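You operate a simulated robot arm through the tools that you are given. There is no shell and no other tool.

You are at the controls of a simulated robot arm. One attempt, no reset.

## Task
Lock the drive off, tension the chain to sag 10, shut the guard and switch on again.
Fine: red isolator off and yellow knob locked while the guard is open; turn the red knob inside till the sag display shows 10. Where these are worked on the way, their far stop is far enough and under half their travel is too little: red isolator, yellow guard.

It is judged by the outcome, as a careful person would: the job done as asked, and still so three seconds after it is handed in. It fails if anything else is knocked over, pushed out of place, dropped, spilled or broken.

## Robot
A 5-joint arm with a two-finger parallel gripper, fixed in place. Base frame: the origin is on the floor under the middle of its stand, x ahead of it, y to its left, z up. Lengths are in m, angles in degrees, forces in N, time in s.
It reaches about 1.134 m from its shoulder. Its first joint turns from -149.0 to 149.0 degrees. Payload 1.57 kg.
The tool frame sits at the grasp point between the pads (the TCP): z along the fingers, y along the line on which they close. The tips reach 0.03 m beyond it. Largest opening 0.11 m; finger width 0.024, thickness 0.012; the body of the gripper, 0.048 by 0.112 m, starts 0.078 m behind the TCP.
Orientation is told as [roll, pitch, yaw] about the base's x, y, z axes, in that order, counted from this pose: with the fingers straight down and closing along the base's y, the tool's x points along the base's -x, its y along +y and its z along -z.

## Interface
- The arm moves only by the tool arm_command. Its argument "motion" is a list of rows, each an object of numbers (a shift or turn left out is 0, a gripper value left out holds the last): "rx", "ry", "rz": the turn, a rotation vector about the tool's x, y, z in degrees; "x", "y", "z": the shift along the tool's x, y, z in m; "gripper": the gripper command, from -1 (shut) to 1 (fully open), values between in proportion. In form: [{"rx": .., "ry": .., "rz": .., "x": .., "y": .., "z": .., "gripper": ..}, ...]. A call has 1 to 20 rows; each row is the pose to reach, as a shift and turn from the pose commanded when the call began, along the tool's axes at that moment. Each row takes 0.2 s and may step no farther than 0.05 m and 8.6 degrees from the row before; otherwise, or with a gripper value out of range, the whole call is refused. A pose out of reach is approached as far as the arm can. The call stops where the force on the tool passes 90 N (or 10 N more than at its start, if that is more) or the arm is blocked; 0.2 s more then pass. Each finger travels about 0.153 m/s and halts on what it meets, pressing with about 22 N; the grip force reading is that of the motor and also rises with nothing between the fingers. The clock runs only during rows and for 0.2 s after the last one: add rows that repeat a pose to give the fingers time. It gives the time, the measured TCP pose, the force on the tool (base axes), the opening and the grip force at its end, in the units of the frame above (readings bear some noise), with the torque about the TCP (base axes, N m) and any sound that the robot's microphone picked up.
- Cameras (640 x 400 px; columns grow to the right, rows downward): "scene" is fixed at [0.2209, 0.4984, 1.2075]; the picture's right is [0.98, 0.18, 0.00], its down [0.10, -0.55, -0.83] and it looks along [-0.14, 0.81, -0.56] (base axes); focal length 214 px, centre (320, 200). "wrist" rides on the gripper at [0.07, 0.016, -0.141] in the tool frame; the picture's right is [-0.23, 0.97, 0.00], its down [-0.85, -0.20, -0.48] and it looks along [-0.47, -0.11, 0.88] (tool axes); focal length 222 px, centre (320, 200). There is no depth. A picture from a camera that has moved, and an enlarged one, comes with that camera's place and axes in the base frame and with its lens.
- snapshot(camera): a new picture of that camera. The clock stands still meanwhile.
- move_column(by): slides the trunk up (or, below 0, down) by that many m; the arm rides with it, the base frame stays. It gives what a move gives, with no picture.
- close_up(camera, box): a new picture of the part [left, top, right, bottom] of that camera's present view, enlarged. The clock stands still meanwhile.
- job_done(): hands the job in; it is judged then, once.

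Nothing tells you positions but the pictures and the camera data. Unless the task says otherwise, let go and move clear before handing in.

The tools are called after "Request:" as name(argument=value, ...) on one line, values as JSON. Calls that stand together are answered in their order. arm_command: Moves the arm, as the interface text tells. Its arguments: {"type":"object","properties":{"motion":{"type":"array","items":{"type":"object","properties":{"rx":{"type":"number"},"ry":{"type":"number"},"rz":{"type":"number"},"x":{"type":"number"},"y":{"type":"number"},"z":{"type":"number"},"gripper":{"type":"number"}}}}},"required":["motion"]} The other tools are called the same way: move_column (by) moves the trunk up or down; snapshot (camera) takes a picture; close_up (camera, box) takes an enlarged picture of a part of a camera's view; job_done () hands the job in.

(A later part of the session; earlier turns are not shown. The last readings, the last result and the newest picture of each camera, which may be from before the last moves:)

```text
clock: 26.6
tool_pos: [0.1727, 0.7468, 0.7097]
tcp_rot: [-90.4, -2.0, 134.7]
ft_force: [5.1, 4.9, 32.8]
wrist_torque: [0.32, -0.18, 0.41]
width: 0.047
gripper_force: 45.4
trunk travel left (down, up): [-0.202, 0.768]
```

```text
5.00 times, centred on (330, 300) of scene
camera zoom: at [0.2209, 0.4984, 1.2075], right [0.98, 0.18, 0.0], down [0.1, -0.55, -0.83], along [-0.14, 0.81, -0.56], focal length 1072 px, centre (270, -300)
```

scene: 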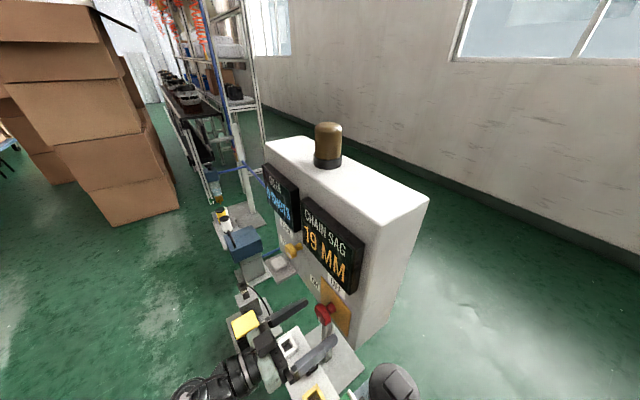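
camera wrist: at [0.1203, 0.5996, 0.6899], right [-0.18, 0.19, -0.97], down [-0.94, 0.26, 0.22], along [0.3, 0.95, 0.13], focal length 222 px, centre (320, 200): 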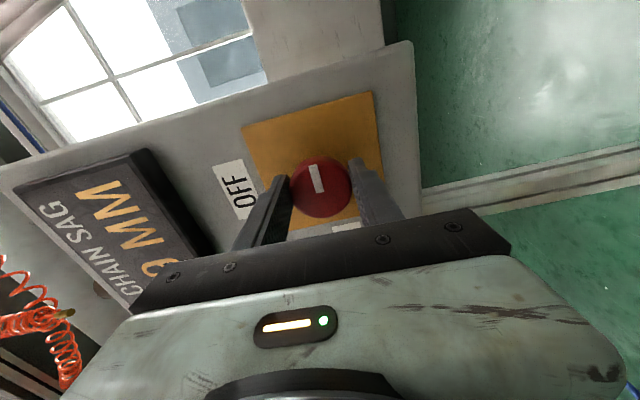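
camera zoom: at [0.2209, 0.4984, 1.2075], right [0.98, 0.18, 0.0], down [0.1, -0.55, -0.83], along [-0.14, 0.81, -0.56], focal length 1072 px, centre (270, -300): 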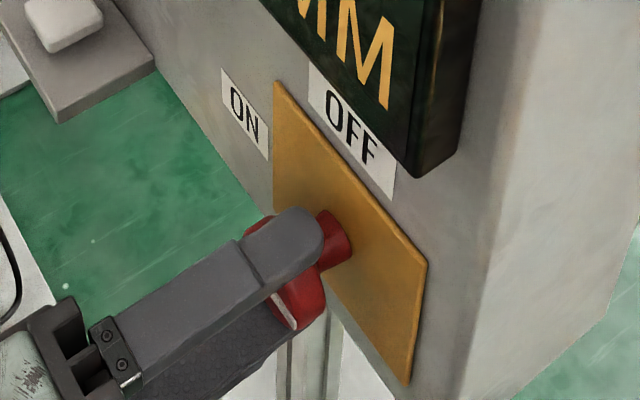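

Vertical offsets are set by the column, not the arm, so I'll nudge the column up slightly to relieve the 33 N upward force.

Request:
move_column(by=0.0015)

Request:
arm_command(motion=[{"rz": -4}, {"rz": -8}])

Request:
snapshot(camera="wrist")

```text
clock: 27.1
tool_pos: [0.1717, 0.7484, 0.7109]
tcp_rot: [-90.3, -2.1, 134.7]
ft_force: [1.7, -8.3, 13.8]
wrist_torque: [0.39, -0.38, -0.03]
width: 0.0476
gripper_force: 44.9
trunk travel left (down, up): [-0.203, 0.767]
```

```text
clock: 27.7
tool_pos: [0.1713, 0.7485, 0.7096]
tcp_rot: [-90.4, 6.1, 134.7]
ft_force: [1.5, -4.7, 14.3]
wrist_torque: [0.58, 0.35, -0.05]
width: 0.0475
gripper_force: 45.6
trunk travel left (down, up): [-0.203, 0.767]
```

```text
taken
camera wrist: at [0.1212, 0.599, 0.7002], right [-0.08, 0.09, -0.99], down [-0.95, 0.28, 0.11], along [0.29, 0.96, 0.06], focal length 222 px, centre (320, 200)
```

wrist: 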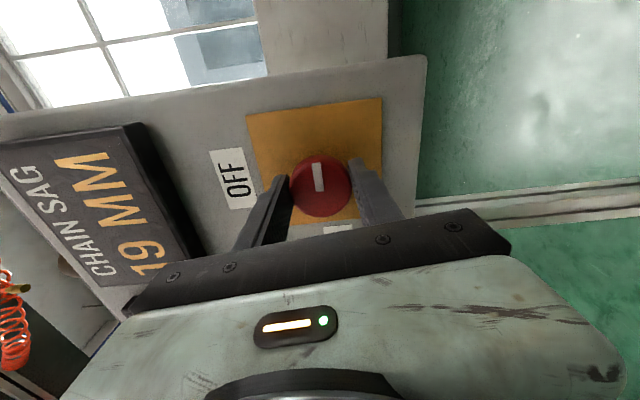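

There is a stop at about 90° of travel: torque rose and the pads began slipping. I'll check the scene for any change in the beacon or displays.

Request:
snapshot(camera="scene")

Request:
close_up(camera="scene", box=[250, 110, 370, 200])

Request:
close_up(camera="wrist", box=[200, 80, 440, 250])

```text
taken
```

scene: 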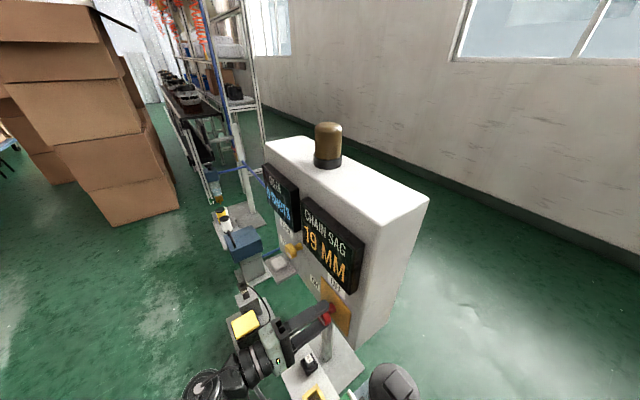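

```text
4.44 times, centred on (310, 155) of scene
camera zoom: at [0.2209, 0.4984, 1.2075], right [0.98, 0.18, 0.0], down [0.1, -0.55, -0.83], along [-0.14, 0.81, -0.56], focal length 953 px, centre (364, 400)
```

zoom: 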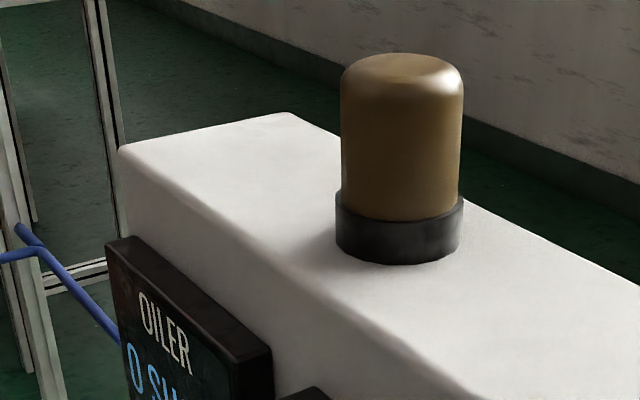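

```text
2.35 times, centred on (320, 165) of wrist
camera zoom: at [0.1212, 0.599, 0.7002], right [-0.08, 0.09, -0.99], down [-0.95, 0.28, 0.11], along [0.29, 0.96, 0.06], focal length 523 px, centre (320, 282)
```

zoom: 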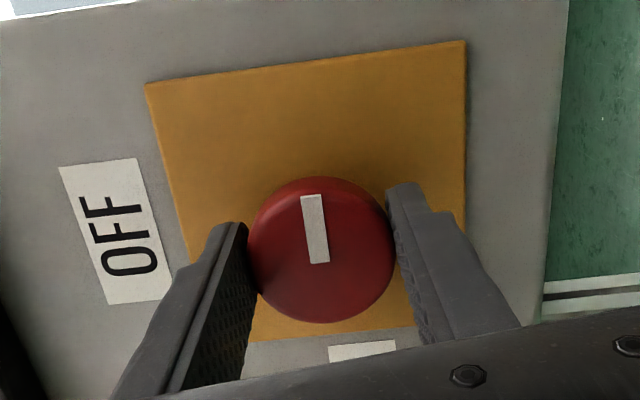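

The beacon and displays are unchanged. The red isolator has gone to its far stop, so I'll release it, back off, and move across in front of the yellow knob.

Request:
arm_command(motion=[{"gripper": 1}, {"gripper": 1}, {"z": -0.04, "gripper": 1}, {"z": -0.08}, {"z": -0.12}, {"z": -0.12, "x": -0.048, "y": -0.005}, {"z": -0.12, "x": -0.096, "y": -0.01}, {"z": -0.12, "x": -0.142, "y": -0.0155, "rz": 5}, {"z": -0.12, "x": -0.149, "y": -0.0155, "rz": 11}])

Request:
move_column(by=0.073)

Request:
snapshot(camera="wrist")

Request:
close_up(camera="scene", box=[250, 200, 370, 340])

```text
clock: 29.7
tool_pos: [-0.0199, 0.7735, 0.709]
tcp_rot: [-90.3, -5.1, 134.9]
ft_force: [-0.7, -0.1, 0.1]
wrist_torque: [0.01, 0.03, -0.03]
width: 0.11
gripper_force: 0.0
out of reach, approached as far as the arm can: row 5
trunk travel left (down, up): [-0.203, 0.767]
```

```text
clock: 30.9
tool_pos: [-0.019, 0.7726, 0.7825]
tcp_rot: [-90.2, -4.9, 134.8]
ft_force: [-0.1, -0.2, -0.2]
wrist_torque: [0.02, -0.01, -0.01]
width: 0.1101
gripper_force: 0.1
trunk travel left (down, up): [-0.276, 0.694]
```

```text
taken
camera wrist: at [-0.0719, 0.626, 0.7588], right [-0.22, 0.22, -0.95], down [-0.93, 0.25, 0.27], along [0.3, 0.94, 0.15], focal length 222 px, centre (320, 200)
```

wrist: 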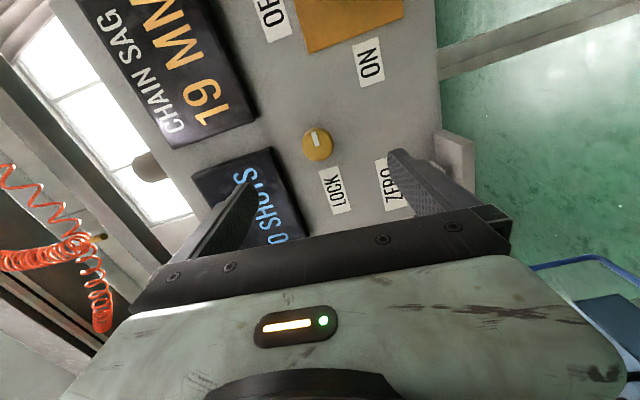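

```text
2.86 times, centred on (310, 270) of scene
camera zoom: at [0.2209, 0.4984, 1.2075], right [0.98, 0.18, 0.0], down [0.1, -0.55, -0.83], along [-0.14, 0.81, -0.56], focal length 613 px, centre (349, 0)
```

zoom: 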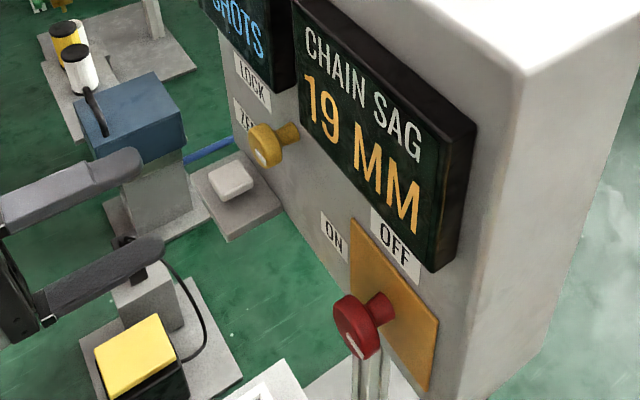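

Request:
close_up(camera="wrist", box=[270, 100, 370, 180])

Request:
close_up(camera="scene", box=[295, 260, 365, 340])

```text
5.00 times, centred on (320, 140) of wrist
camera zoom: at [-0.0719, 0.626, 0.7588], right [-0.22, 0.22, -0.95], down [-0.93, 0.25, 0.27], along [0.3, 0.94, 0.15], focal length 1111 px, centre (320, 500)
```

zoom: 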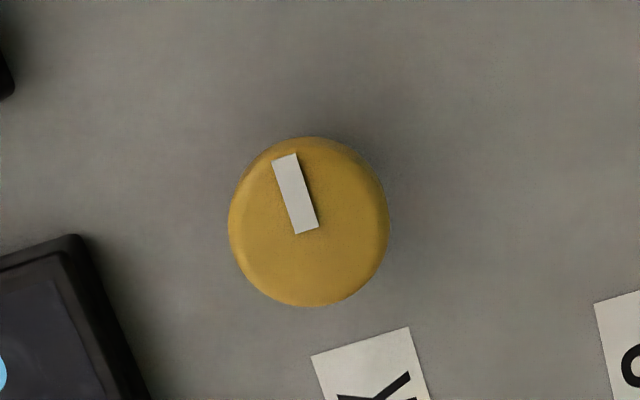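

```text
5.00 times, centred on (330, 300) of scene
camera zoom: at [0.2209, 0.4984, 1.2075], right [0.98, 0.18, 0.0], down [0.1, -0.55, -0.83], along [-0.14, 0.81, -0.56], focal length 1072 px, centre (270, -300)
```

zoom: 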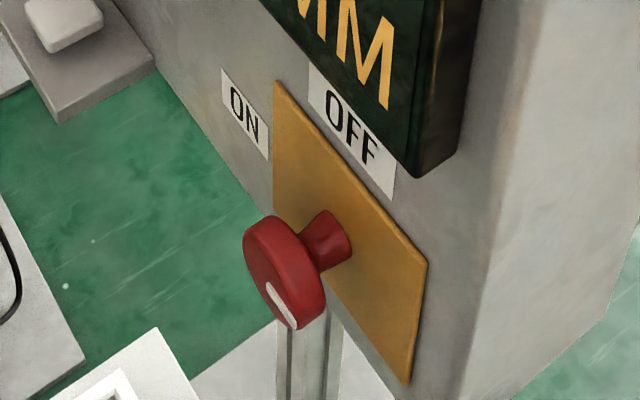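

The yellow knob is centred at about t=-0.558, z=0.783, matching the gripper's height. I'll narrow the jaws a bit to clear the display, advance and grip.

Request:
arm_command(motion=[{"gripper": 0.4, "x": 0.0017}, {"gripper": 0.4, "x": 0.0017, "z": 0.04}, {"gripper": 0.4, "x": 0.0017, "z": 0.08}, {"gripper": 0.4, "x": 0.0017, "z": 0.11}, {"gripper": 0.4, "x": 0.0017, "z": 0.12}, {"gripper": -1, "x": 0.0017, "z": 0.12}, {"gripper": -1, "x": 0.0017, "z": 0.12}, {"gripper": -1, "x": 0.0017, "z": 0.12}])

Request:
snapshot(camera="wrist")

Request:
close_up(camera="scene", box=[250, 200, 370, 340])

```text
clock: 32.6
tool_pos: [0.0659, 0.8563, 0.7839]
tcp_rot: [-90.6, -5.0, 134.9]
ft_force: [8.9, 20.9, 30.6]
wrist_torque: [0.38, -0.33, -0.05]
width: 0.0393
gripper_force: 44.6
trunk travel left (down, up): [-0.276, 0.694]
```

```text
taken
camera wrist: at [0.014, 0.7095, 0.7607], right [-0.21, 0.23, -0.95], down [-0.93, 0.25, 0.27], along [0.3, 0.94, 0.16], focal length 222 px, centre (320, 200)
```

wrist: 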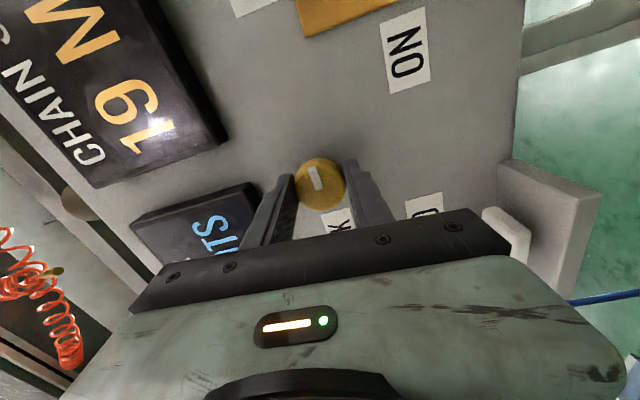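

```text
2.86 times, centred on (310, 270) of scene
camera zoom: at [0.2209, 0.4984, 1.2075], right [0.98, 0.18, 0.0], down [0.1, -0.55, -0.83], along [-0.14, 0.81, -0.56], focal length 613 px, centre (349, 0)
```

zoom: 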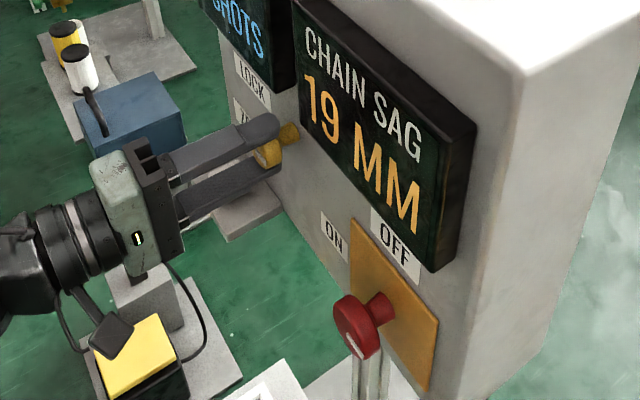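

Gripped the yellow knob (width 0.039). I'll relieve the vertical force a little and try turning clockwise.

Request:
move_column(by=0.0015)

Request:
arm_command(motion=[{"rz": 5}, {"rz": 10}, {"rz": 15}])

Request:
snapshot(camera="wrist")

```text
clock: 33.2
tool_pos: [0.0673, 0.8569, 0.7844]
tcp_rot: [-90.4, -5.1, 134.9]
ft_force: [10.2, 17.9, 21.3]
wrist_torque: [0.37, -0.31, 0.78]
width: 0.0394
gripper_force: 44.7
trunk travel left (down, up): [-0.278, 0.692]
```

```text
clock: 34.0
tool_pos: [0.0664, 0.8575, 0.7846]
tcp_rot: [-90.3, -20.1, 135.0]
ft_force: [10.1, 19.2, 19.8]
wrist_torque: [0.41, -0.42, 0.3]
width: 0.0394
gripper_force: 44.5
trunk travel left (down, up): [-0.278, 0.692]
```

```text
taken
camera wrist: at [0.0081, 0.7152, 0.744], right [-0.38, 0.39, -0.84], down [-0.86, 0.18, 0.48], along [0.34, 0.9, 0.27], focal length 222 px, centre (320, 200)
```

wrist: 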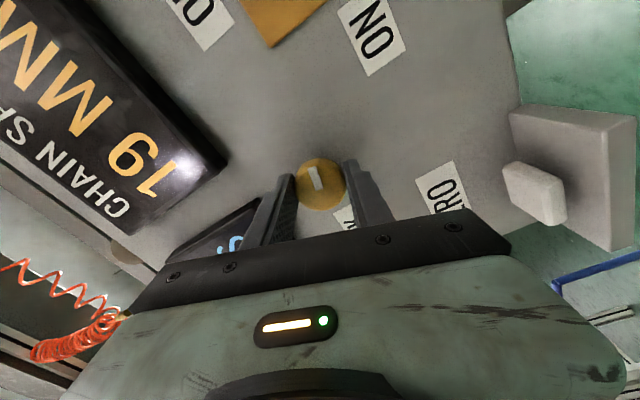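

The yellow knob follows clockwise freely. Continuing to its stop.

Request:
arm_command(motion=[{"rz": 7}, {"rz": 14}, {"rz": 21}, {"rz": 28}, {"rz": 35}, {"rz": 42}, {"rz": 49}, {"rz": 55}])

Request:
snapshot(camera="wrist")

```text
clock: 35.8
tool_pos: [0.0664, 0.8565, 0.7847]
tcp_rot: [-91.1, -75.2, 135.8]
ft_force: [9.1, -0.4, 1.4]
wrist_torque: [-0.23, 0.18, -0.35]
width: 0.0392
gripper_force: 44.8
trunk travel left (down, up): [-0.278, 0.692]
```

```text
taken
camera wrist: at [-0.0332, 0.7568, 0.7113], right [-0.7, 0.71, -0.03], down [-0.36, -0.32, 0.88], along [0.61, 0.63, 0.48], focal length 222 px, centre (320, 200)
```

wrist: 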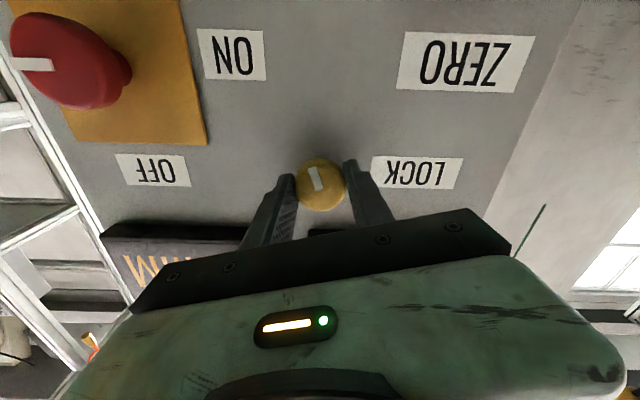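

Request:
arm_command(motion=[{"rz": 6}, {"rz": 12}, {"rz": 18}, {"rz": 24}, {"rz": 30}])

Request:
snapshot(camera="wrist")

Request:
snapshot(camera="scene")

```text
clock: 37.0
tool_pos: [0.0651, 0.8576, 0.7847]
tcp_rot: [91.7, -75.0, -46.8]
ft_force: [6.6, -8.5, 0.9]
wrist_torque: [-0.39, -0.71, -0.27]
width: 0.0393
gripper_force: 44.5
trunk travel left (down, up): [-0.278, 0.692]
```

```text
taken
camera wrist: at [-0.0586, 0.7825, 0.7204], right [-0.62, 0.62, 0.47], down [-0.05, -0.64, 0.77], along [0.78, 0.46, 0.43], focal length 222 px, centre (320, 200)
```

wrist: 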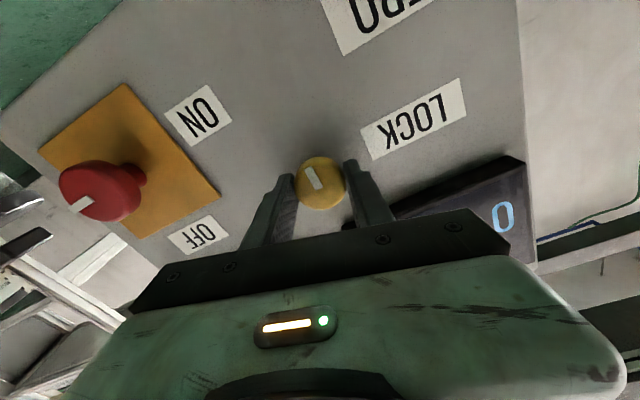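

```text
taken
```

scene: 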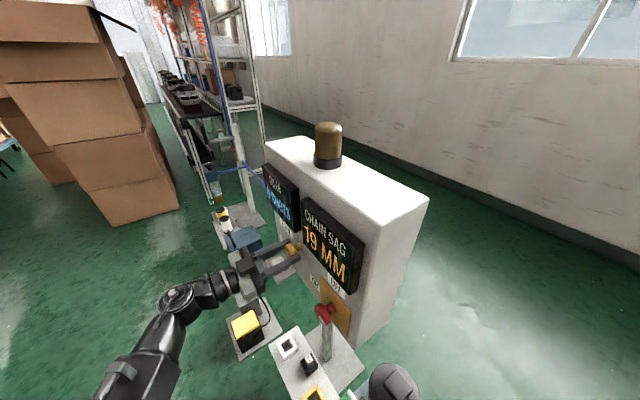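

The yellow knob hit its stop at about 90° of travel. By the task wording ("far stop is far enough") that should be drive off and locked. Now I'll release it, retreat from the panel, and raise the trunk.

Request:
arm_command(motion=[{"gripper": 0.4}, {"gripper": 0.4}, {"gripper": 0.4, "z": -0.04}, {"gripper": 0.4, "z": -0.08}, {"gripper": 0.4, "z": -0.12}, {"gripper": 0.4, "z": -0.16}])

Request:
move_column(by=0.3)

Request:
snapshot(camera="scene")

Request:
close_up(camera="scene", box=[270, 200, 370, 340])

```text
clock: 38.4
tool_pos: [-0.0488, 0.7443, 0.7831]
tcp_rot: [90.6, -74.9, -45.8]
ft_force: [-0.5, -0.3, -0.1]
wrist_torque: [0.02, -0.02, 0.0]
width: 0.0769
gripper_force: 0.1
trunk travel left (down, up): [-0.278, 0.692]
```

```text
clock: 41.4
tool_pos: [-0.0494, 0.7442, 1.0817]
tcp_rot: [90.7, -75.0, -45.7]
ft_force: [-0.2, 0.0, 0.8]
wrist_torque: [0.01, 0.01, 0.0]
width: 0.077
gripper_force: 0.0
trunk travel left (down, up): [-0.578, 0.392]
```

```text
taken
```

scene: 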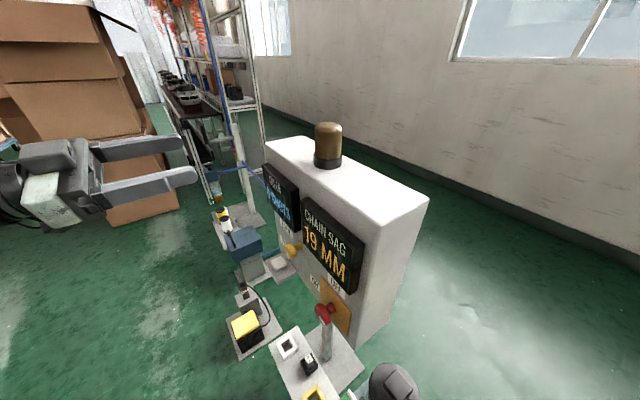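

```text
2.86 times, centred on (320, 270) of scene
camera zoom: at [0.2209, 0.4984, 1.2075], right [0.98, 0.18, 0.0], down [0.1, -0.55, -0.83], along [-0.14, 0.81, -0.56], focal length 613 px, centre (320, 0)
```

zoom: 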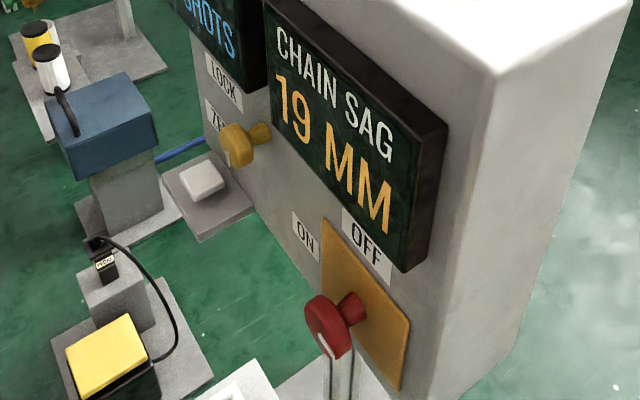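

Both knobs are set and the arm is clear. Now I'll turn the tool to point down, well away from the panel.

Request:
arm_command(motion=[{"rx": 2.0, "ry": 7.22, "x": 0.0304, "y": -0.0084}, {"rx": 4.0, "ry": 14.45, "x": 0.0603, "y": -0.0167, "z": -0.005}, {"rx": 6.0, "ry": 21.67, "x": 0.0892, "y": -0.0247, "z": -0.01}, {"rx": 8.0, "ry": 28.9, "x": 0.1165, "y": -0.0323, "z": -0.015}, {"rx": 10.0, "ry": 36.1, "x": 0.1419, "y": -0.0393, "z": -0.02}, {"rx": 12.0, "ry": 43.3, "x": 0.1648, "y": -0.0457, "z": -0.025}, {"rx": 14.0, "ry": 50.6, "x": 0.1849, "y": -0.0513, "z": -0.03}, {"rx": 16.0, "ry": 57.8, "x": 0.2018, "y": -0.056, "z": -0.035}, {"rx": 18.0, "ry": 65.0, "x": 0.2153, "y": -0.0597, "z": -0.04}, {"rx": 20.0, "ry": 72.2, "x": 0.2251, "y": -0.0624, "z": -0.045}, {"rx": 22.0, "ry": 79.5, "x": 0.231, "y": -0.0641, "z": -0.05}, {"rx": 24.05, "ry": 86.7, "x": 0.233, "y": -0.0646, "z": -0.05}])

Request:
snapshot(camera="wrist")

```text
clock: 44.0
tool_pos: [-0.0822, 0.707, 0.8455]
tcp_rot: [-0.5, -0.3, 29.3]
ft_force: [0.3, -0.2, 0.1]
wrist_torque: [0.0, 0.01, 0.01]
width: 0.0769
gripper_force: 0.0
out of reach, approached as far as the arm can: row 9, 10, 11, 12
trunk travel left (down, up): [-0.578, 0.392]
```

```text
taken
camera wrist: at [-0.1517, 0.6897, 0.9853], right [-0.28, 0.96, -0.01], down [0.84, 0.25, 0.48], along [0.47, 0.13, -0.88], focal length 222 px, centre (320, 200)
```

wrist: 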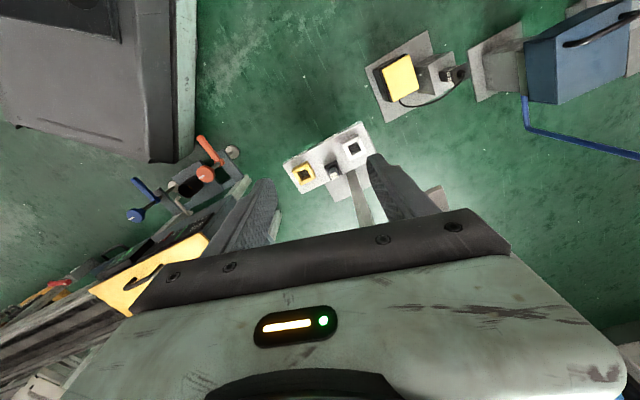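

Fingers are down now. I'll raise a little, then travel over to the guard with the closing line turned along the lid's opening direction.

Request:
move_column(by=0.05)

Request:
arm_command(motion=[{"x": -0.0212, "y": -0.0386, "rz": 5.7}, {"x": -0.0424, "y": -0.0772, "rz": 11.4}, {"x": -0.0636, "y": -0.1158, "rz": 17.1}, {"x": -0.0848, "y": -0.1544, "rz": 22.9}, {"x": -0.106, "y": -0.193, "rz": 28.6}, {"x": -0.1272, "y": -0.2316, "rz": 34.3}, {"x": -0.1484, "y": -0.2703, "rz": 40}, {"x": -0.1696, "y": -0.3089, "rz": 45.7}, {"x": -0.1908, "y": -0.3475, "rz": 51.4}, {"x": -0.212, "y": -0.3861, "rz": 57.2}, {"x": -0.2332, "y": -0.4247, "rz": 62.9}, {"x": -0.2544, "y": -0.4633, "rz": 68.6}, {"x": -0.2756, "y": -0.5019, "rz": 74.3}])

Request:
snapshot(camera="wrist")

Request:
snapshot(camera="scene")

```text
clock: 44.9
tool_pos: [-0.0823, 0.7084, 0.8952]
tcp_rot: [-0.4, -0.4, 29.3]
ft_force: [-1.0, 0.1, -0.5]
wrist_torque: [0.01, 0.02, 0.01]
width: 0.0769
gripper_force: 0.0
trunk travel left (down, up): [-0.628, 0.342]
```

```text
clock: 47.7
tool_pos: [0.4016, 0.4043, 0.8942]
tcp_rot: [0.1, -0.5, -45.0]
ft_force: [0.2, -0.3, 0.1]
wrist_torque: [0.0, 0.02, -0.02]
width: 0.0768
gripper_force: 0.0
out of reach, approached as far as the arm can: row 3, 8, 9, 11, 12, 13
trunk travel left (down, up): [-0.628, 0.342]
```

```text
taken
camera wrist: at [0.3626, 0.4661, 1.0351], right [0.85, 0.53, 0.01], down [0.46, -0.74, 0.49], along [0.26, -0.41, -0.87], focal length 222 px, centre (320, 200)
```

wrist: 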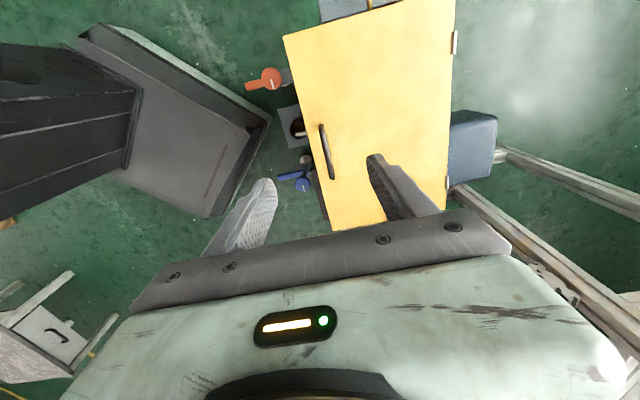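

```text
taken
```

scene: 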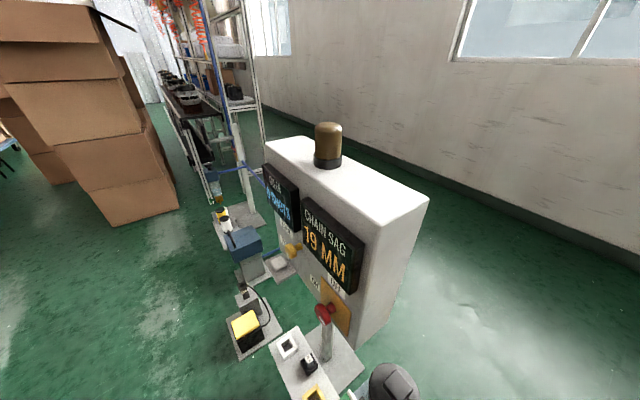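

The guard handle is visible just between the fingers. Zooming in to fix its position and height.

Request:
close_up(camera="wrist", box=[240, 50, 460, 240])

```text
2.11 times, centred on (350, 145) of wrist
camera zoom: at [0.3626, 0.4661, 1.0351], right [0.85, 0.53, 0.01], down [0.46, -0.74, 0.49], along [0.26, -0.41, -0.87], focal length 468 px, centre (257, 316)
```

zoom: 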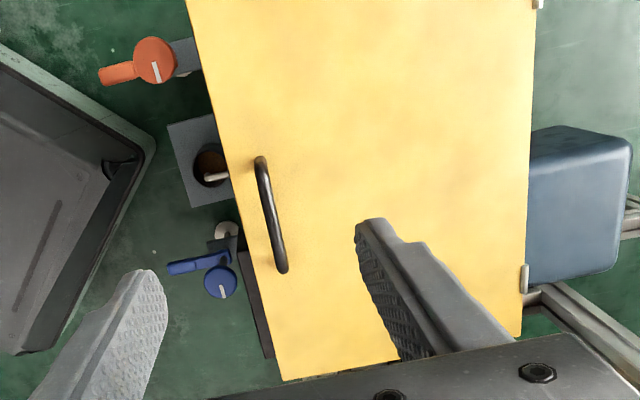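

The handle bar is at roughly n=0.569, t=0.068, z≈0.575, with the lid top at z≈0.53. I'll position above it and descend in steps.

Request:
arm_command(motion=[{"x": -0.035}, {"x": -0.07}])

Request:
move_column(by=-0.2)

Request:
snapshot(camera="wrist")

```text
clock: 48.3
tool_pos: [0.4542, 0.3582, 0.895]
tcp_rot: [0.2, -0.5, -45.0]
ft_force: [-0.1, 0.2, -0.1]
wrist_torque: [0.01, -0.02, 0.01]
width: 0.077
gripper_force: 0.0
trunk travel left (down, up): [-0.628, 0.342]
```

```text
clock: 50.5
tool_pos: [0.4532, 0.3596, 0.6943]
tcp_rot: [0.3, -0.5, -45.0]
ft_force: [1.1, 0.5, 0.6]
wrist_torque: [-0.01, 0.04, -0.01]
width: 0.0769
gripper_force: 0.0
trunk travel left (down, up): [-0.428, 0.542]
```

```text
taken
camera wrist: at [0.4151, 0.42, 0.8352], right [0.85, 0.53, 0.01], down [0.46, -0.74, 0.49], along [0.26, -0.41, -0.87], focal length 222 px, centre (320, 200)
```

wrist: 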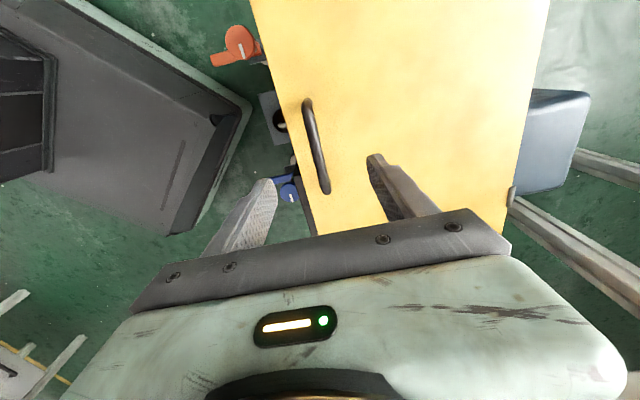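

Request:
close_up(camera="wrist", box=[250, 80, 430, 240])

Request:
move_column(by=-0.05)

Request:
close_up(camera="wrist", box=[250, 80, 430, 240])

```text
2.50 times, centred on (340, 160) of wrist
camera zoom: at [0.4151, 0.42, 0.8352], right [0.85, 0.53, 0.01], down [0.46, -0.74, 0.49], along [0.26, -0.41, -0.87], focal length 555 px, centre (270, 300)
```

zoom: 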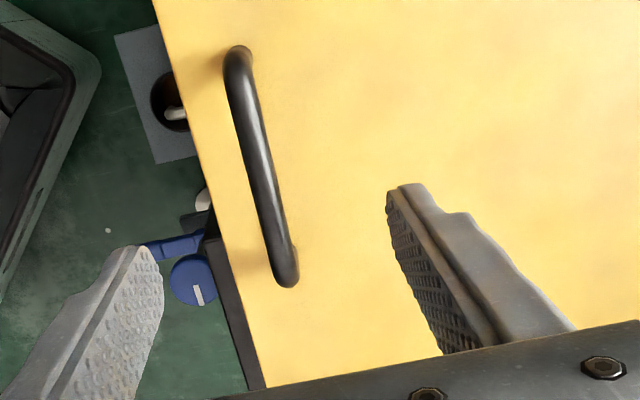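

```text
clock: 51.4
tool_pos: [0.4546, 0.3583, 0.6438]
tcp_rot: [0.3, -0.5, -45.0]
ft_force: [-0.2, -0.3, 0.1]
wrist_torque: [0.01, 0.01, 0.0]
width: 0.0771
gripper_force: 0.1
trunk travel left (down, up): [-0.378, 0.592]
```

```text
2.50 times, centred on (340, 160) of wrist
camera zoom: at [0.4151, 0.42, 0.7851], right [0.85, 0.53, 0.01], down [0.46, -0.74, 0.49], along [0.26, -0.41, -0.87], focal length 555 px, centre (270, 300)
```

zoom: 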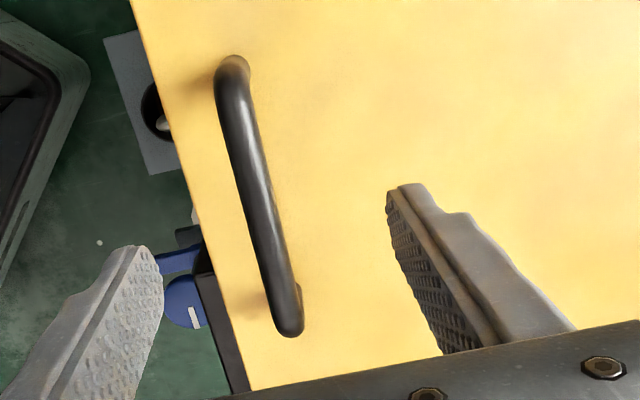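

The bar top is at z≈0.573, n≈0.5715. I'll fine-align and descend so the tips reach about 15 mm below the bar, still 20 mm above the lid.

Request:
arm_command(motion=[{"y": -0.003}])

Request:
move_column(by=-0.06)

Request:
snapshot(camera="wrist")

```text
clock: 51.8
tool_pos: [0.452, 0.3565, 0.6443]
tcp_rot: [0.1, -0.5, -44.9]
ft_force: [-0.2, -0.1, -0.4]
wrist_torque: [-0.01, -0.03, 0.04]
width: 0.0769
gripper_force: 0.1
trunk travel left (down, up): [-0.378, 0.592]
```

```text
clock: 52.8
tool_pos: [0.4514, 0.3558, 0.5856]
tcp_rot: [0.1, -0.6, -45.0]
ft_force: [-0.3, -0.2, 0.0]
wrist_torque: [-0.03, -0.01, 0.01]
width: 0.0773
gripper_force: 0.0
trunk travel left (down, up): [-0.318, 0.652]
```

```text
taken
camera wrist: at [0.4128, 0.4176, 0.7251], right [0.85, 0.53, 0.01], down [0.46, -0.74, 0.49], along [0.26, -0.41, -0.87], focal length 222 px, centre (320, 200)
```

wrist: 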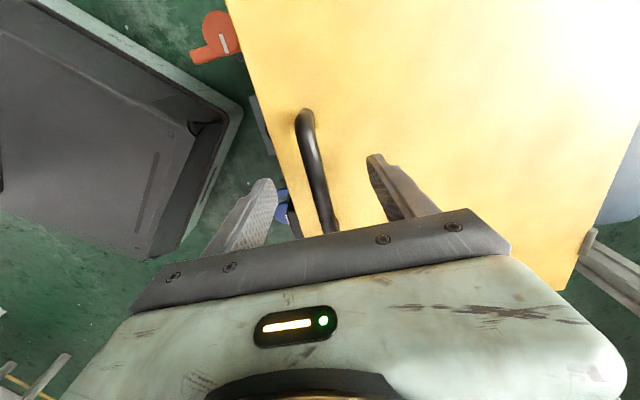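

The bar lies between the fingers. Closing on it.

Request:
arm_command(motion=[{"gripper": -1}, {"gripper": -1}, {"gripper": -1}, {"gripper": -1}])

Request:
snapshot(camera="wrist")

```text
clock: 53.8
tool_pos: [0.4517, 0.3557, 0.585]
tcp_rot: [0.1, -0.5, -45.1]
ft_force: [-12.1, -13.6, -3.9]
wrist_torque: [-0.27, 0.27, -0.06]
width: 0.0139
gripper_force: 30.9
trunk travel left (down, up): [-0.318, 0.652]
```

```text
taken
camera wrist: at [0.4122, 0.417, 0.7254], right [0.85, 0.53, 0.0], down [0.46, -0.74, 0.49], along [0.26, -0.41, -0.87], focal length 222 px, centre (320, 200)
```

wrist: 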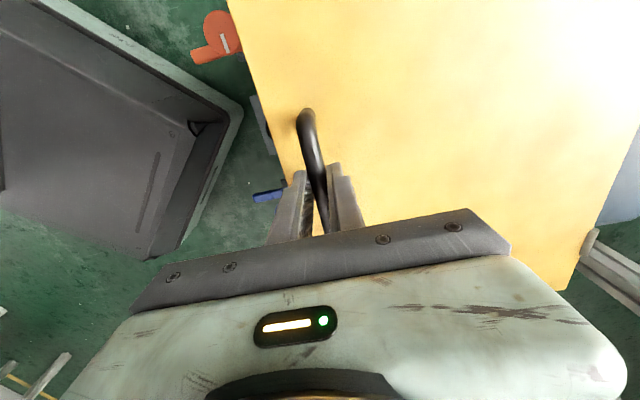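

Gripped the 14 mm bar. I'll start lifting with small column steps, alternating with moves along +n so the handle follows its arc.

Request:
move_column(by=0.015)

Request:
arm_command(motion=[{"y": 0.001}, {"y": 0.002}])

Request:
move_column(by=0.015)

Request:
snapshot(camera="wrist")

```text
clock: 54.4
tool_pos: [0.4527, 0.3569, 0.5998]
tcp_rot: [0.3, -0.5, -45.0]
ft_force: [0.3, 1.2, 1.1]
wrist_torque: [0.21, -0.09, 0.01]
width: 0.0137
gripper_force: 30.1
trunk travel left (down, up): [-0.333, 0.637]
```

```text
clock: 55.0
tool_pos: [0.4534, 0.3568, 0.5996]
tcp_rot: [0.1, -0.5, -45.0]
ft_force: [-4.8, -10.5, -3.8]
wrist_torque: [0.08, 0.43, 0.06]
width: 0.0137
gripper_force: 30.3
trunk travel left (down, up): [-0.333, 0.637]
```

```text
clock: 55.6
tool_pos: [0.4544, 0.3587, 0.6139]
tcp_rot: [0.5, -0.5, -45.0]
ft_force: [13.8, 7.9, -3.3]
wrist_torque: [0.17, -0.33, 0.08]
width: 0.0137
gripper_force: 30.1
trunk travel left (down, up): [-0.348, 0.622]
```

```text
taken
camera wrist: at [0.4155, 0.4204, 0.7549], right [0.85, 0.53, 0.01], down [0.46, -0.74, 0.48], along [0.26, -0.41, -0.87], focal length 222 px, centre (320, 200)
```

wrist: 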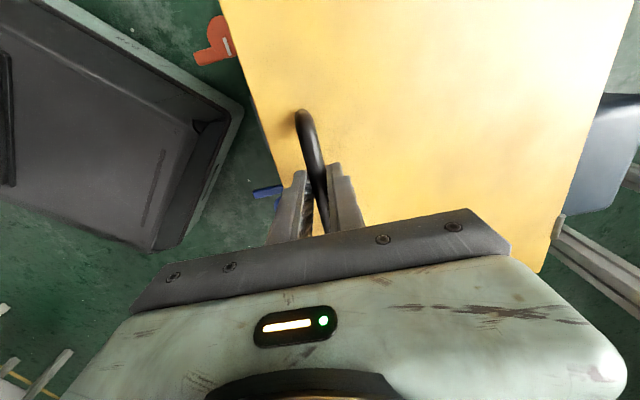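

The lid is rising (handle load about 3–4 N). Continuing with alternating steps.

Request:
arm_command(motion=[{"y": 0.002}, {"y": 0.004}])

Request:
move_column(by=0.02)

Request:
arm_command(motion=[{"y": 0.0035}, {"y": 0.007}])

Request:
move_column(by=0.02)

Request:
arm_command(motion=[{"y": 0.004}, {"y": 0.008}])

Request:
snapshot(camera="wrist")

```text
clock: 56.2
tool_pos: [0.4563, 0.3588, 0.6146]
tcp_rot: [-0.1, -0.5, -45.0]
ft_force: [-1.6, -11.6, -7.2]
wrist_torque: [-0.28, 0.06, 0.13]
width: 0.0135
gripper_force: 30.0
trunk travel left (down, up): [-0.348, 0.622]
```

```text
clock: 56.9
tool_pos: [0.4588, 0.3628, 0.6331]
tcp_rot: [0.4, -0.6, -44.9]
ft_force: [26.4, 17.9, -9.5]
wrist_torque: [0.21, -0.56, 0.06]
width: 0.0137
gripper_force: 29.7
trunk travel left (down, up): [-0.368, 0.602]
```

```text
clock: 57.5
tool_pos: [0.4601, 0.3641, 0.6349]
tcp_rot: [-0.1, -0.5, -45.1]
ft_force: [1.4, -15.4, -7.0]
wrist_torque: [0.05, 0.41, 0.16]
width: 0.0139
gripper_force: 29.7
trunk travel left (down, up): [-0.368, 0.602]
```

```text
clock: 58.2
tool_pos: [0.463, 0.3679, 0.6541]
tcp_rot: [0.5, -0.5, -45.0]
ft_force: [30.6, 17.3, -14.6]
wrist_torque: [0.25, -0.55, 0.16]
width: 0.0138
gripper_force: 30.5
trunk travel left (down, up): [-0.388, 0.582]
```

```text
clock: 58.8
tool_pos: [0.4641, 0.3689, 0.6553]
tcp_rot: [-0.2, -0.3, -45.0]
ft_force: [-12.8, -14.6, -2.6]
wrist_torque: [-0.69, -0.04, 0.12]
width: 0.0137
gripper_force: 29.9
trunk travel left (down, up): [-0.388, 0.582]
```

```text
taken
camera wrist: at [0.426, 0.4308, 0.7958], right [0.85, 0.53, 0.0], down [0.46, -0.74, 0.49], along [0.26, -0.41, -0.87], focal length 222 px, centre (320, 200)
```

wrist: 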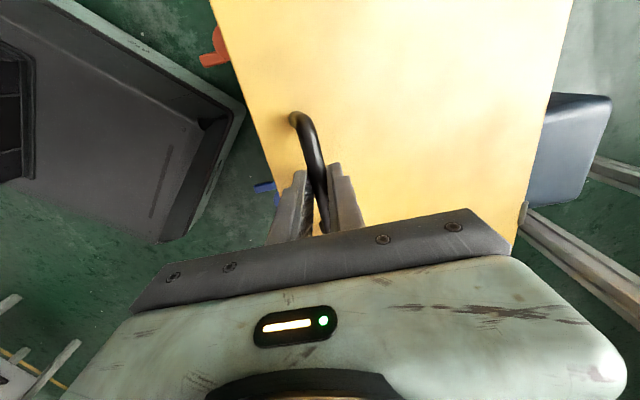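

Tracking the arc well (lid about 15° open). Continuing.

Request:
move_column(by=0.02)

Request:
arm_command(motion=[{"y": 0.005}, {"y": 0.0095}])

Request:
move_column(by=0.02)

Request:
arm_command(motion=[{"y": 0.006}, {"y": 0.0115}])

Request:
move_column(by=0.015)

Request:
arm_command(motion=[{"y": 0.005}, {"y": 0.01}])

Request:
snapshot(camera="wrist")

```text
clock: 59.4
tool_pos: [0.4694, 0.3731, 0.6739]
tcp_rot: [0.4, -0.3, -44.9]
ft_force: [18.4, 26.2, -15.2]
wrist_torque: [0.69, -0.11, 0.25]
width: 0.0137
gripper_force: 30.0
trunk travel left (down, up): [-0.408, 0.562]
```

```text
clock: 60.0
tool_pos: [0.4701, 0.3747, 0.6758]
tcp_rot: [-0.1, -0.4, -44.9]
ft_force: [-17.5, -3.5, -3.3]
wrist_torque: [0.28, 0.82, 0.14]
width: 0.0138
gripper_force: 30.4
trunk travel left (down, up): [-0.408, 0.562]
```

```text
clock: 60.7
tool_pos: [0.4765, 0.3789, 0.6943]
tcp_rot: [0.4, -0.7, -44.9]
ft_force: [21.3, 28.3, -20.0]
wrist_torque: [0.44, -0.5, 0.32]
width: 0.0136
gripper_force: 30.2
trunk travel left (down, up): [-0.428, 0.542]
```

```text
clock: 61.3
tool_pos: [0.4784, 0.3804, 0.6959]
tcp_rot: [-0.3, -0.5, -45.0]
ft_force: [-24.5, -18.6, 7.0]
wrist_torque: [-0.49, 0.69, 0.28]
width: 0.0138
gripper_force: 30.3
trunk travel left (down, up): [-0.428, 0.542]
```

```text
clock: 61.9
tool_pos: [0.4836, 0.3858, 0.7086]
tcp_rot: [0.4, -0.4, -45.0]
ft_force: [4.0, 10.9, -6.1]
wrist_torque: [0.2, -0.32, 0.38]
width: 0.0139
gripper_force: 30.7
trunk travel left (down, up): [-0.443, 0.527]
```

```text
clock: 62.5
tool_pos: [0.4846, 0.3866, 0.712]
tcp_rot: [-0.1, -0.6, -45.0]
ft_force: [-27.3, -20.9, 13.1]
wrist_torque: [-0.39, 0.94, 0.32]
width: 0.0136
gripper_force: 29.6
trunk travel left (down, up): [-0.443, 0.527]
```

```text
taken
camera wrist: at [0.4468, 0.4499, 0.8521], right [0.85, 0.53, 0.0], down [0.46, -0.74, 0.49], along [0.26, -0.41, -0.87], focal length 222 px, centre (320, 200)
```

wrist: 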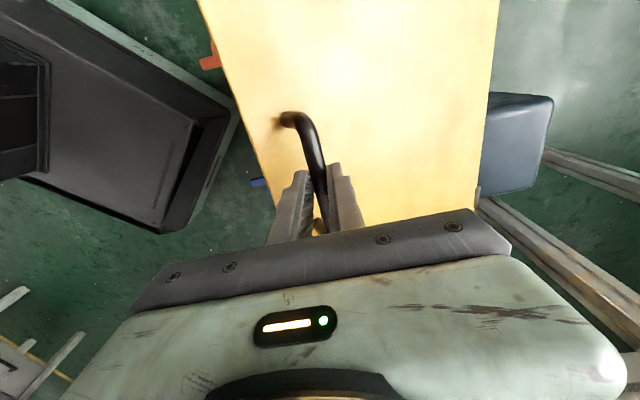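

About 28° open. Now n-steps get larger relative to z-steps.

Request:
move_column(by=0.018)

Request:
arm_command(motion=[{"y": 0.007}, {"y": 0.014}])

Request:
move_column(by=0.018)

Request:
arm_command(motion=[{"y": 0.008}, {"y": 0.016}])

Request:
move_column(by=0.016)

Request:
snapshot(camera="wrist")

Request:
snapshot(camera="scene")

```text
clock: 63.2
tool_pos: [0.4921, 0.393, 0.7256]
tcp_rot: [0.5, -0.5, -45.0]
ft_force: [13.2, 23.5, -19.4]
wrist_torque: [0.59, -0.22, 0.44]
width: 0.0137
gripper_force: 30.4
trunk travel left (down, up): [-0.461, 0.509]
```

```text
clock: 63.8
tool_pos: [0.4963, 0.3972, 0.7299]
tcp_rot: [-0.2, -0.6, -45.0]
ft_force: [-27.7, -25.5, 18.1]
wrist_torque: [-0.43, 1.02, 0.38]
width: 0.0139
gripper_force: 30.4
trunk travel left (down, up): [-0.461, 0.509]
```

```text
clock: 64.4
tool_pos: [0.5023, 0.4048, 0.7439]
tcp_rot: [0.4, -0.5, -44.9]
ft_force: [17.7, 16.1, -21.7]
wrist_torque: [0.36, -0.45, 0.42]
width: 0.014
gripper_force: 30.7
trunk travel left (down, up): [-0.479, 0.491]
```

```text
clock: 65.0
tool_pos: [0.5062, 0.4083, 0.7494]
tcp_rot: [-0.1, -0.6, -45.0]
ft_force: [-24.9, -26.0, 24.7]
wrist_torque: [-0.63, 0.82, 0.73]
width: 0.0139
gripper_force: 30.3
trunk travel left (down, up): [-0.479, 0.491]
```

```text
clock: 65.7
tool_pos: [0.5138, 0.4161, 0.7588]
tcp_rot: [0.4, -0.6, -45.0]
ft_force: [13.6, 14.9, -20.4]
wrist_torque: [0.39, -0.25, 0.51]
width: 0.014
gripper_force: 30.4
trunk travel left (down, up): [-0.495, 0.475]
```

```text
taken
camera wrist: at [0.4744, 0.477, 0.9002], right [0.85, 0.53, 0.01], down [0.46, -0.75, 0.48], along [0.26, -0.41, -0.88], focal length 222 px, centre (320, 200)
```

wrist: 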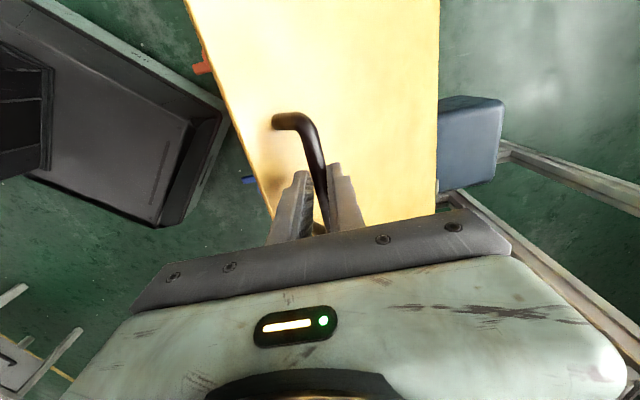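

```text
taken
```

scene: 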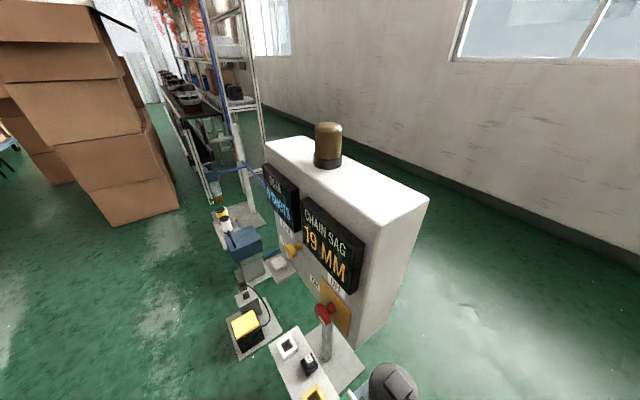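

About 40° open, and no warning light from the beacon. Continuing the arc.

Request:
arm_command(motion=[{"y": 0.009}, {"y": 0.018}])

Request:
move_column(by=0.014)

Request:
arm_command(motion=[{"y": 0.009}, {"y": 0.018}])

Request:
move_column(by=0.012)

Request:
arm_command(motion=[{"y": 0.009}, {"y": 0.018}])

Request:
move_column(by=0.01)

Request:
snapshot(camera="wrist")

```text
clock: 66.3
tool_pos: [0.5205, 0.423, 0.7641]
tcp_rot: [0.0, -0.6, -45.1]
ft_force: [-20.7, -22.4, 23.8]
wrist_torque: [-0.55, 0.59, 0.54]
width: 0.0136
gripper_force: 30.3
trunk travel left (down, up): [-0.495, 0.475]
```

```text
clock: 66.9
tool_pos: [0.5252, 0.4292, 0.7739]
tcp_rot: [0.4, -0.6, -44.9]
ft_force: [14.1, 14.2, -24.4]
wrist_torque: [0.28, -0.23, 0.53]
width: 0.0139
gripper_force: 30.6
trunk travel left (down, up): [-0.509, 0.461]
```

```text
clock: 67.5
tool_pos: [0.5337, 0.4364, 0.7783]
tcp_rot: [0.2, -0.5, -45.0]
ft_force: [-16.8, -19.7, 23.8]
wrist_torque: [-0.4, 0.48, 0.76]
width: 0.0141
gripper_force: 30.7
trunk travel left (down, up): [-0.509, 0.461]
```

```text
clock: 68.1
tool_pos: [0.5409, 0.441, 0.7855]
tcp_rot: [0.4, -0.5, -45.0]
ft_force: [12.5, 12.1, -22.4]
wrist_torque: [0.32, -0.16, 0.59]
width: 0.0137
gripper_force: 30.1
trunk travel left (down, up): [-0.521, 0.449]
```

```text
clock: 68.7
tool_pos: [0.5467, 0.4496, 0.7912]
tcp_rot: [0.1, -0.5, -45.0]
ft_force: [-14.9, -15.0, 23.9]
wrist_torque: [-0.37, 0.41, 0.69]
width: 0.0136
gripper_force: 30.1
trunk travel left (down, up): [-0.521, 0.449]
```

```text
clock: 69.3
tool_pos: [0.5506, 0.4544, 0.7956]
tcp_rot: [0.3, -0.5, -45.0]
ft_force: [9.9, 10.1, -21.7]
wrist_torque: [0.25, -0.12, 0.62]
width: 0.0138
gripper_force: 30.6
trunk travel left (down, up): [-0.531, 0.439]
```

```text
taken
camera wrist: at [0.5122, 0.516, 0.9361], right [0.85, 0.53, 0.01], down [0.46, -0.74, 0.48], along [0.26, -0.41, -0.87], focal length 222 px, centre (320, 200)
```

wrist: 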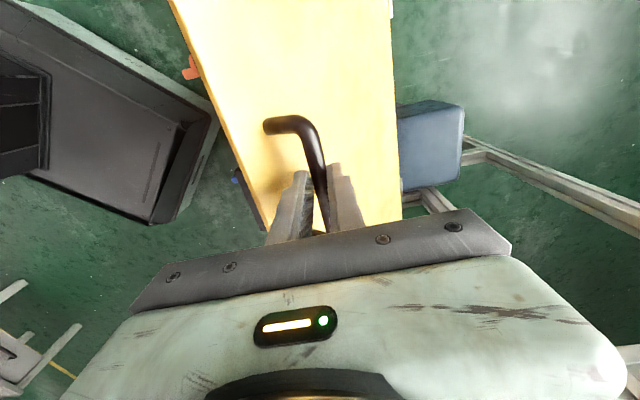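

About 52° open. To keep the bar from drifting toward the tips, I'll move only along +n for the next step.

Request:
arm_command(motion=[{"y": 0.01}, {"y": 0.02}, {"y": 0.03}])

Request:
close_up(camera="wrist", box=[240, 90, 400, 240])

```text
clock: 70.1
tool_pos: [0.5688, 0.471, 0.7993]
tcp_rot: [0.4, -0.6, -45.0]
ft_force: [-12.5, -11.9, 22.4]
wrist_torque: [-0.13, 0.3, 0.62]
width: 0.0138
gripper_force: 30.5
trunk travel left (down, up): [-0.531, 0.439]
```

```text
2.67 times, centred on (320, 165) of wrist
camera zoom: at [0.5289, 0.5329, 0.9404], right [0.85, 0.53, 0.01], down [0.46, -0.74, 0.48], along [0.26, -0.41, -0.87], focal length 592 px, centre (320, 293)
```

zoom: 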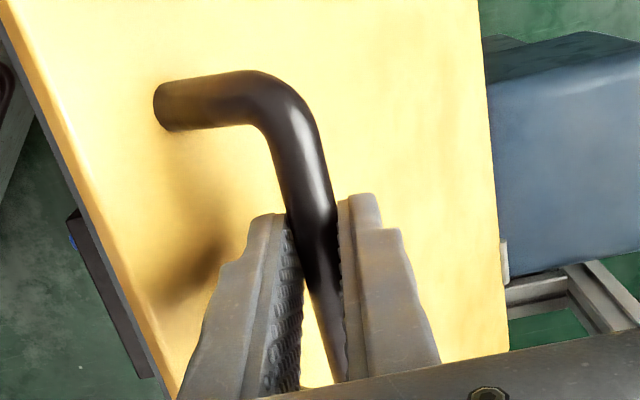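

Request:
arm_command(motion=[{"y": 0.01}, {"y": 0.02}])

Request:
move_column(by=0.007)

Request:
arm_command(motion=[{"y": 0.01}, {"y": 0.02}])

Request:
move_column(by=0.006)

Request:
arm_command(motion=[{"y": 0.01}, {"y": 0.02}])

Request:
snapshot(camera="wrist")

```text
clock: 70.7
tool_pos: [0.5833, 0.4854, 0.7996]
tcp_rot: [0.5, -0.5, -45.0]
ft_force: [-9.6, -10.5, 23.5]
wrist_torque: [-0.07, 0.17, 0.7]
width: 0.0138
gripper_force: 30.2
trunk travel left (down, up): [-0.531, 0.439]
```

```text
clock: 71.2
tool_pos: [0.5869, 0.4888, 0.8017]
tcp_rot: [0.3, -0.4, -45.0]
ft_force: [6.4, 7.1, -21.8]
wrist_torque: [0.02, -0.03, 0.68]
width: 0.0137
gripper_force: 30.2
trunk travel left (down, up): [-0.538, 0.432]
```

```text
clock: 71.8
tool_pos: [0.5963, 0.4977, 0.8069]
tcp_rot: [0.1, -0.5, -44.8]
ft_force: [-10.8, -6.0, 16.8]
wrist_torque: [0.19, 0.4, 0.69]
width: 0.0137
gripper_force: 30.8
trunk travel left (down, up): [-0.538, 0.432]
```

```text
clock: 72.4
tool_pos: [0.6007, 0.5018, 0.8088]
tcp_rot: [0.1, -0.5, -44.8]
ft_force: [-0.6, 9.4, -20.2]
wrist_torque: [0.17, 0.11, 0.76]
width: 0.0138
gripper_force: 30.1
trunk travel left (down, up): [-0.544, 0.426]
```

```text
clock: 73.0
tool_pos: [0.6117, 0.5133, 0.8121]
tcp_rot: [0.2, -0.5, -45.0]
ft_force: [-9.6, -2.4, 12.7]
wrist_torque: [0.31, 0.51, 0.75]
width: 0.0139
gripper_force: 30.2
trunk travel left (down, up): [-0.544, 0.426]
```

```text
taken
camera wrist: at [0.5721, 0.575, 0.9529], right [0.85, 0.53, 0.01], down [0.46, -0.74, 0.49], along [0.26, -0.41, -0.87], focal length 222 px, centre (320, 200)
```

wrist: 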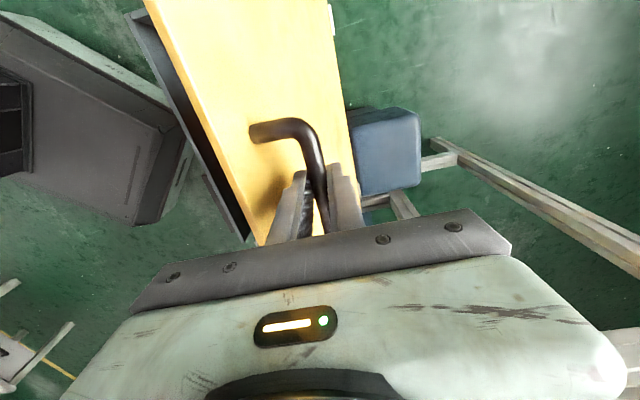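

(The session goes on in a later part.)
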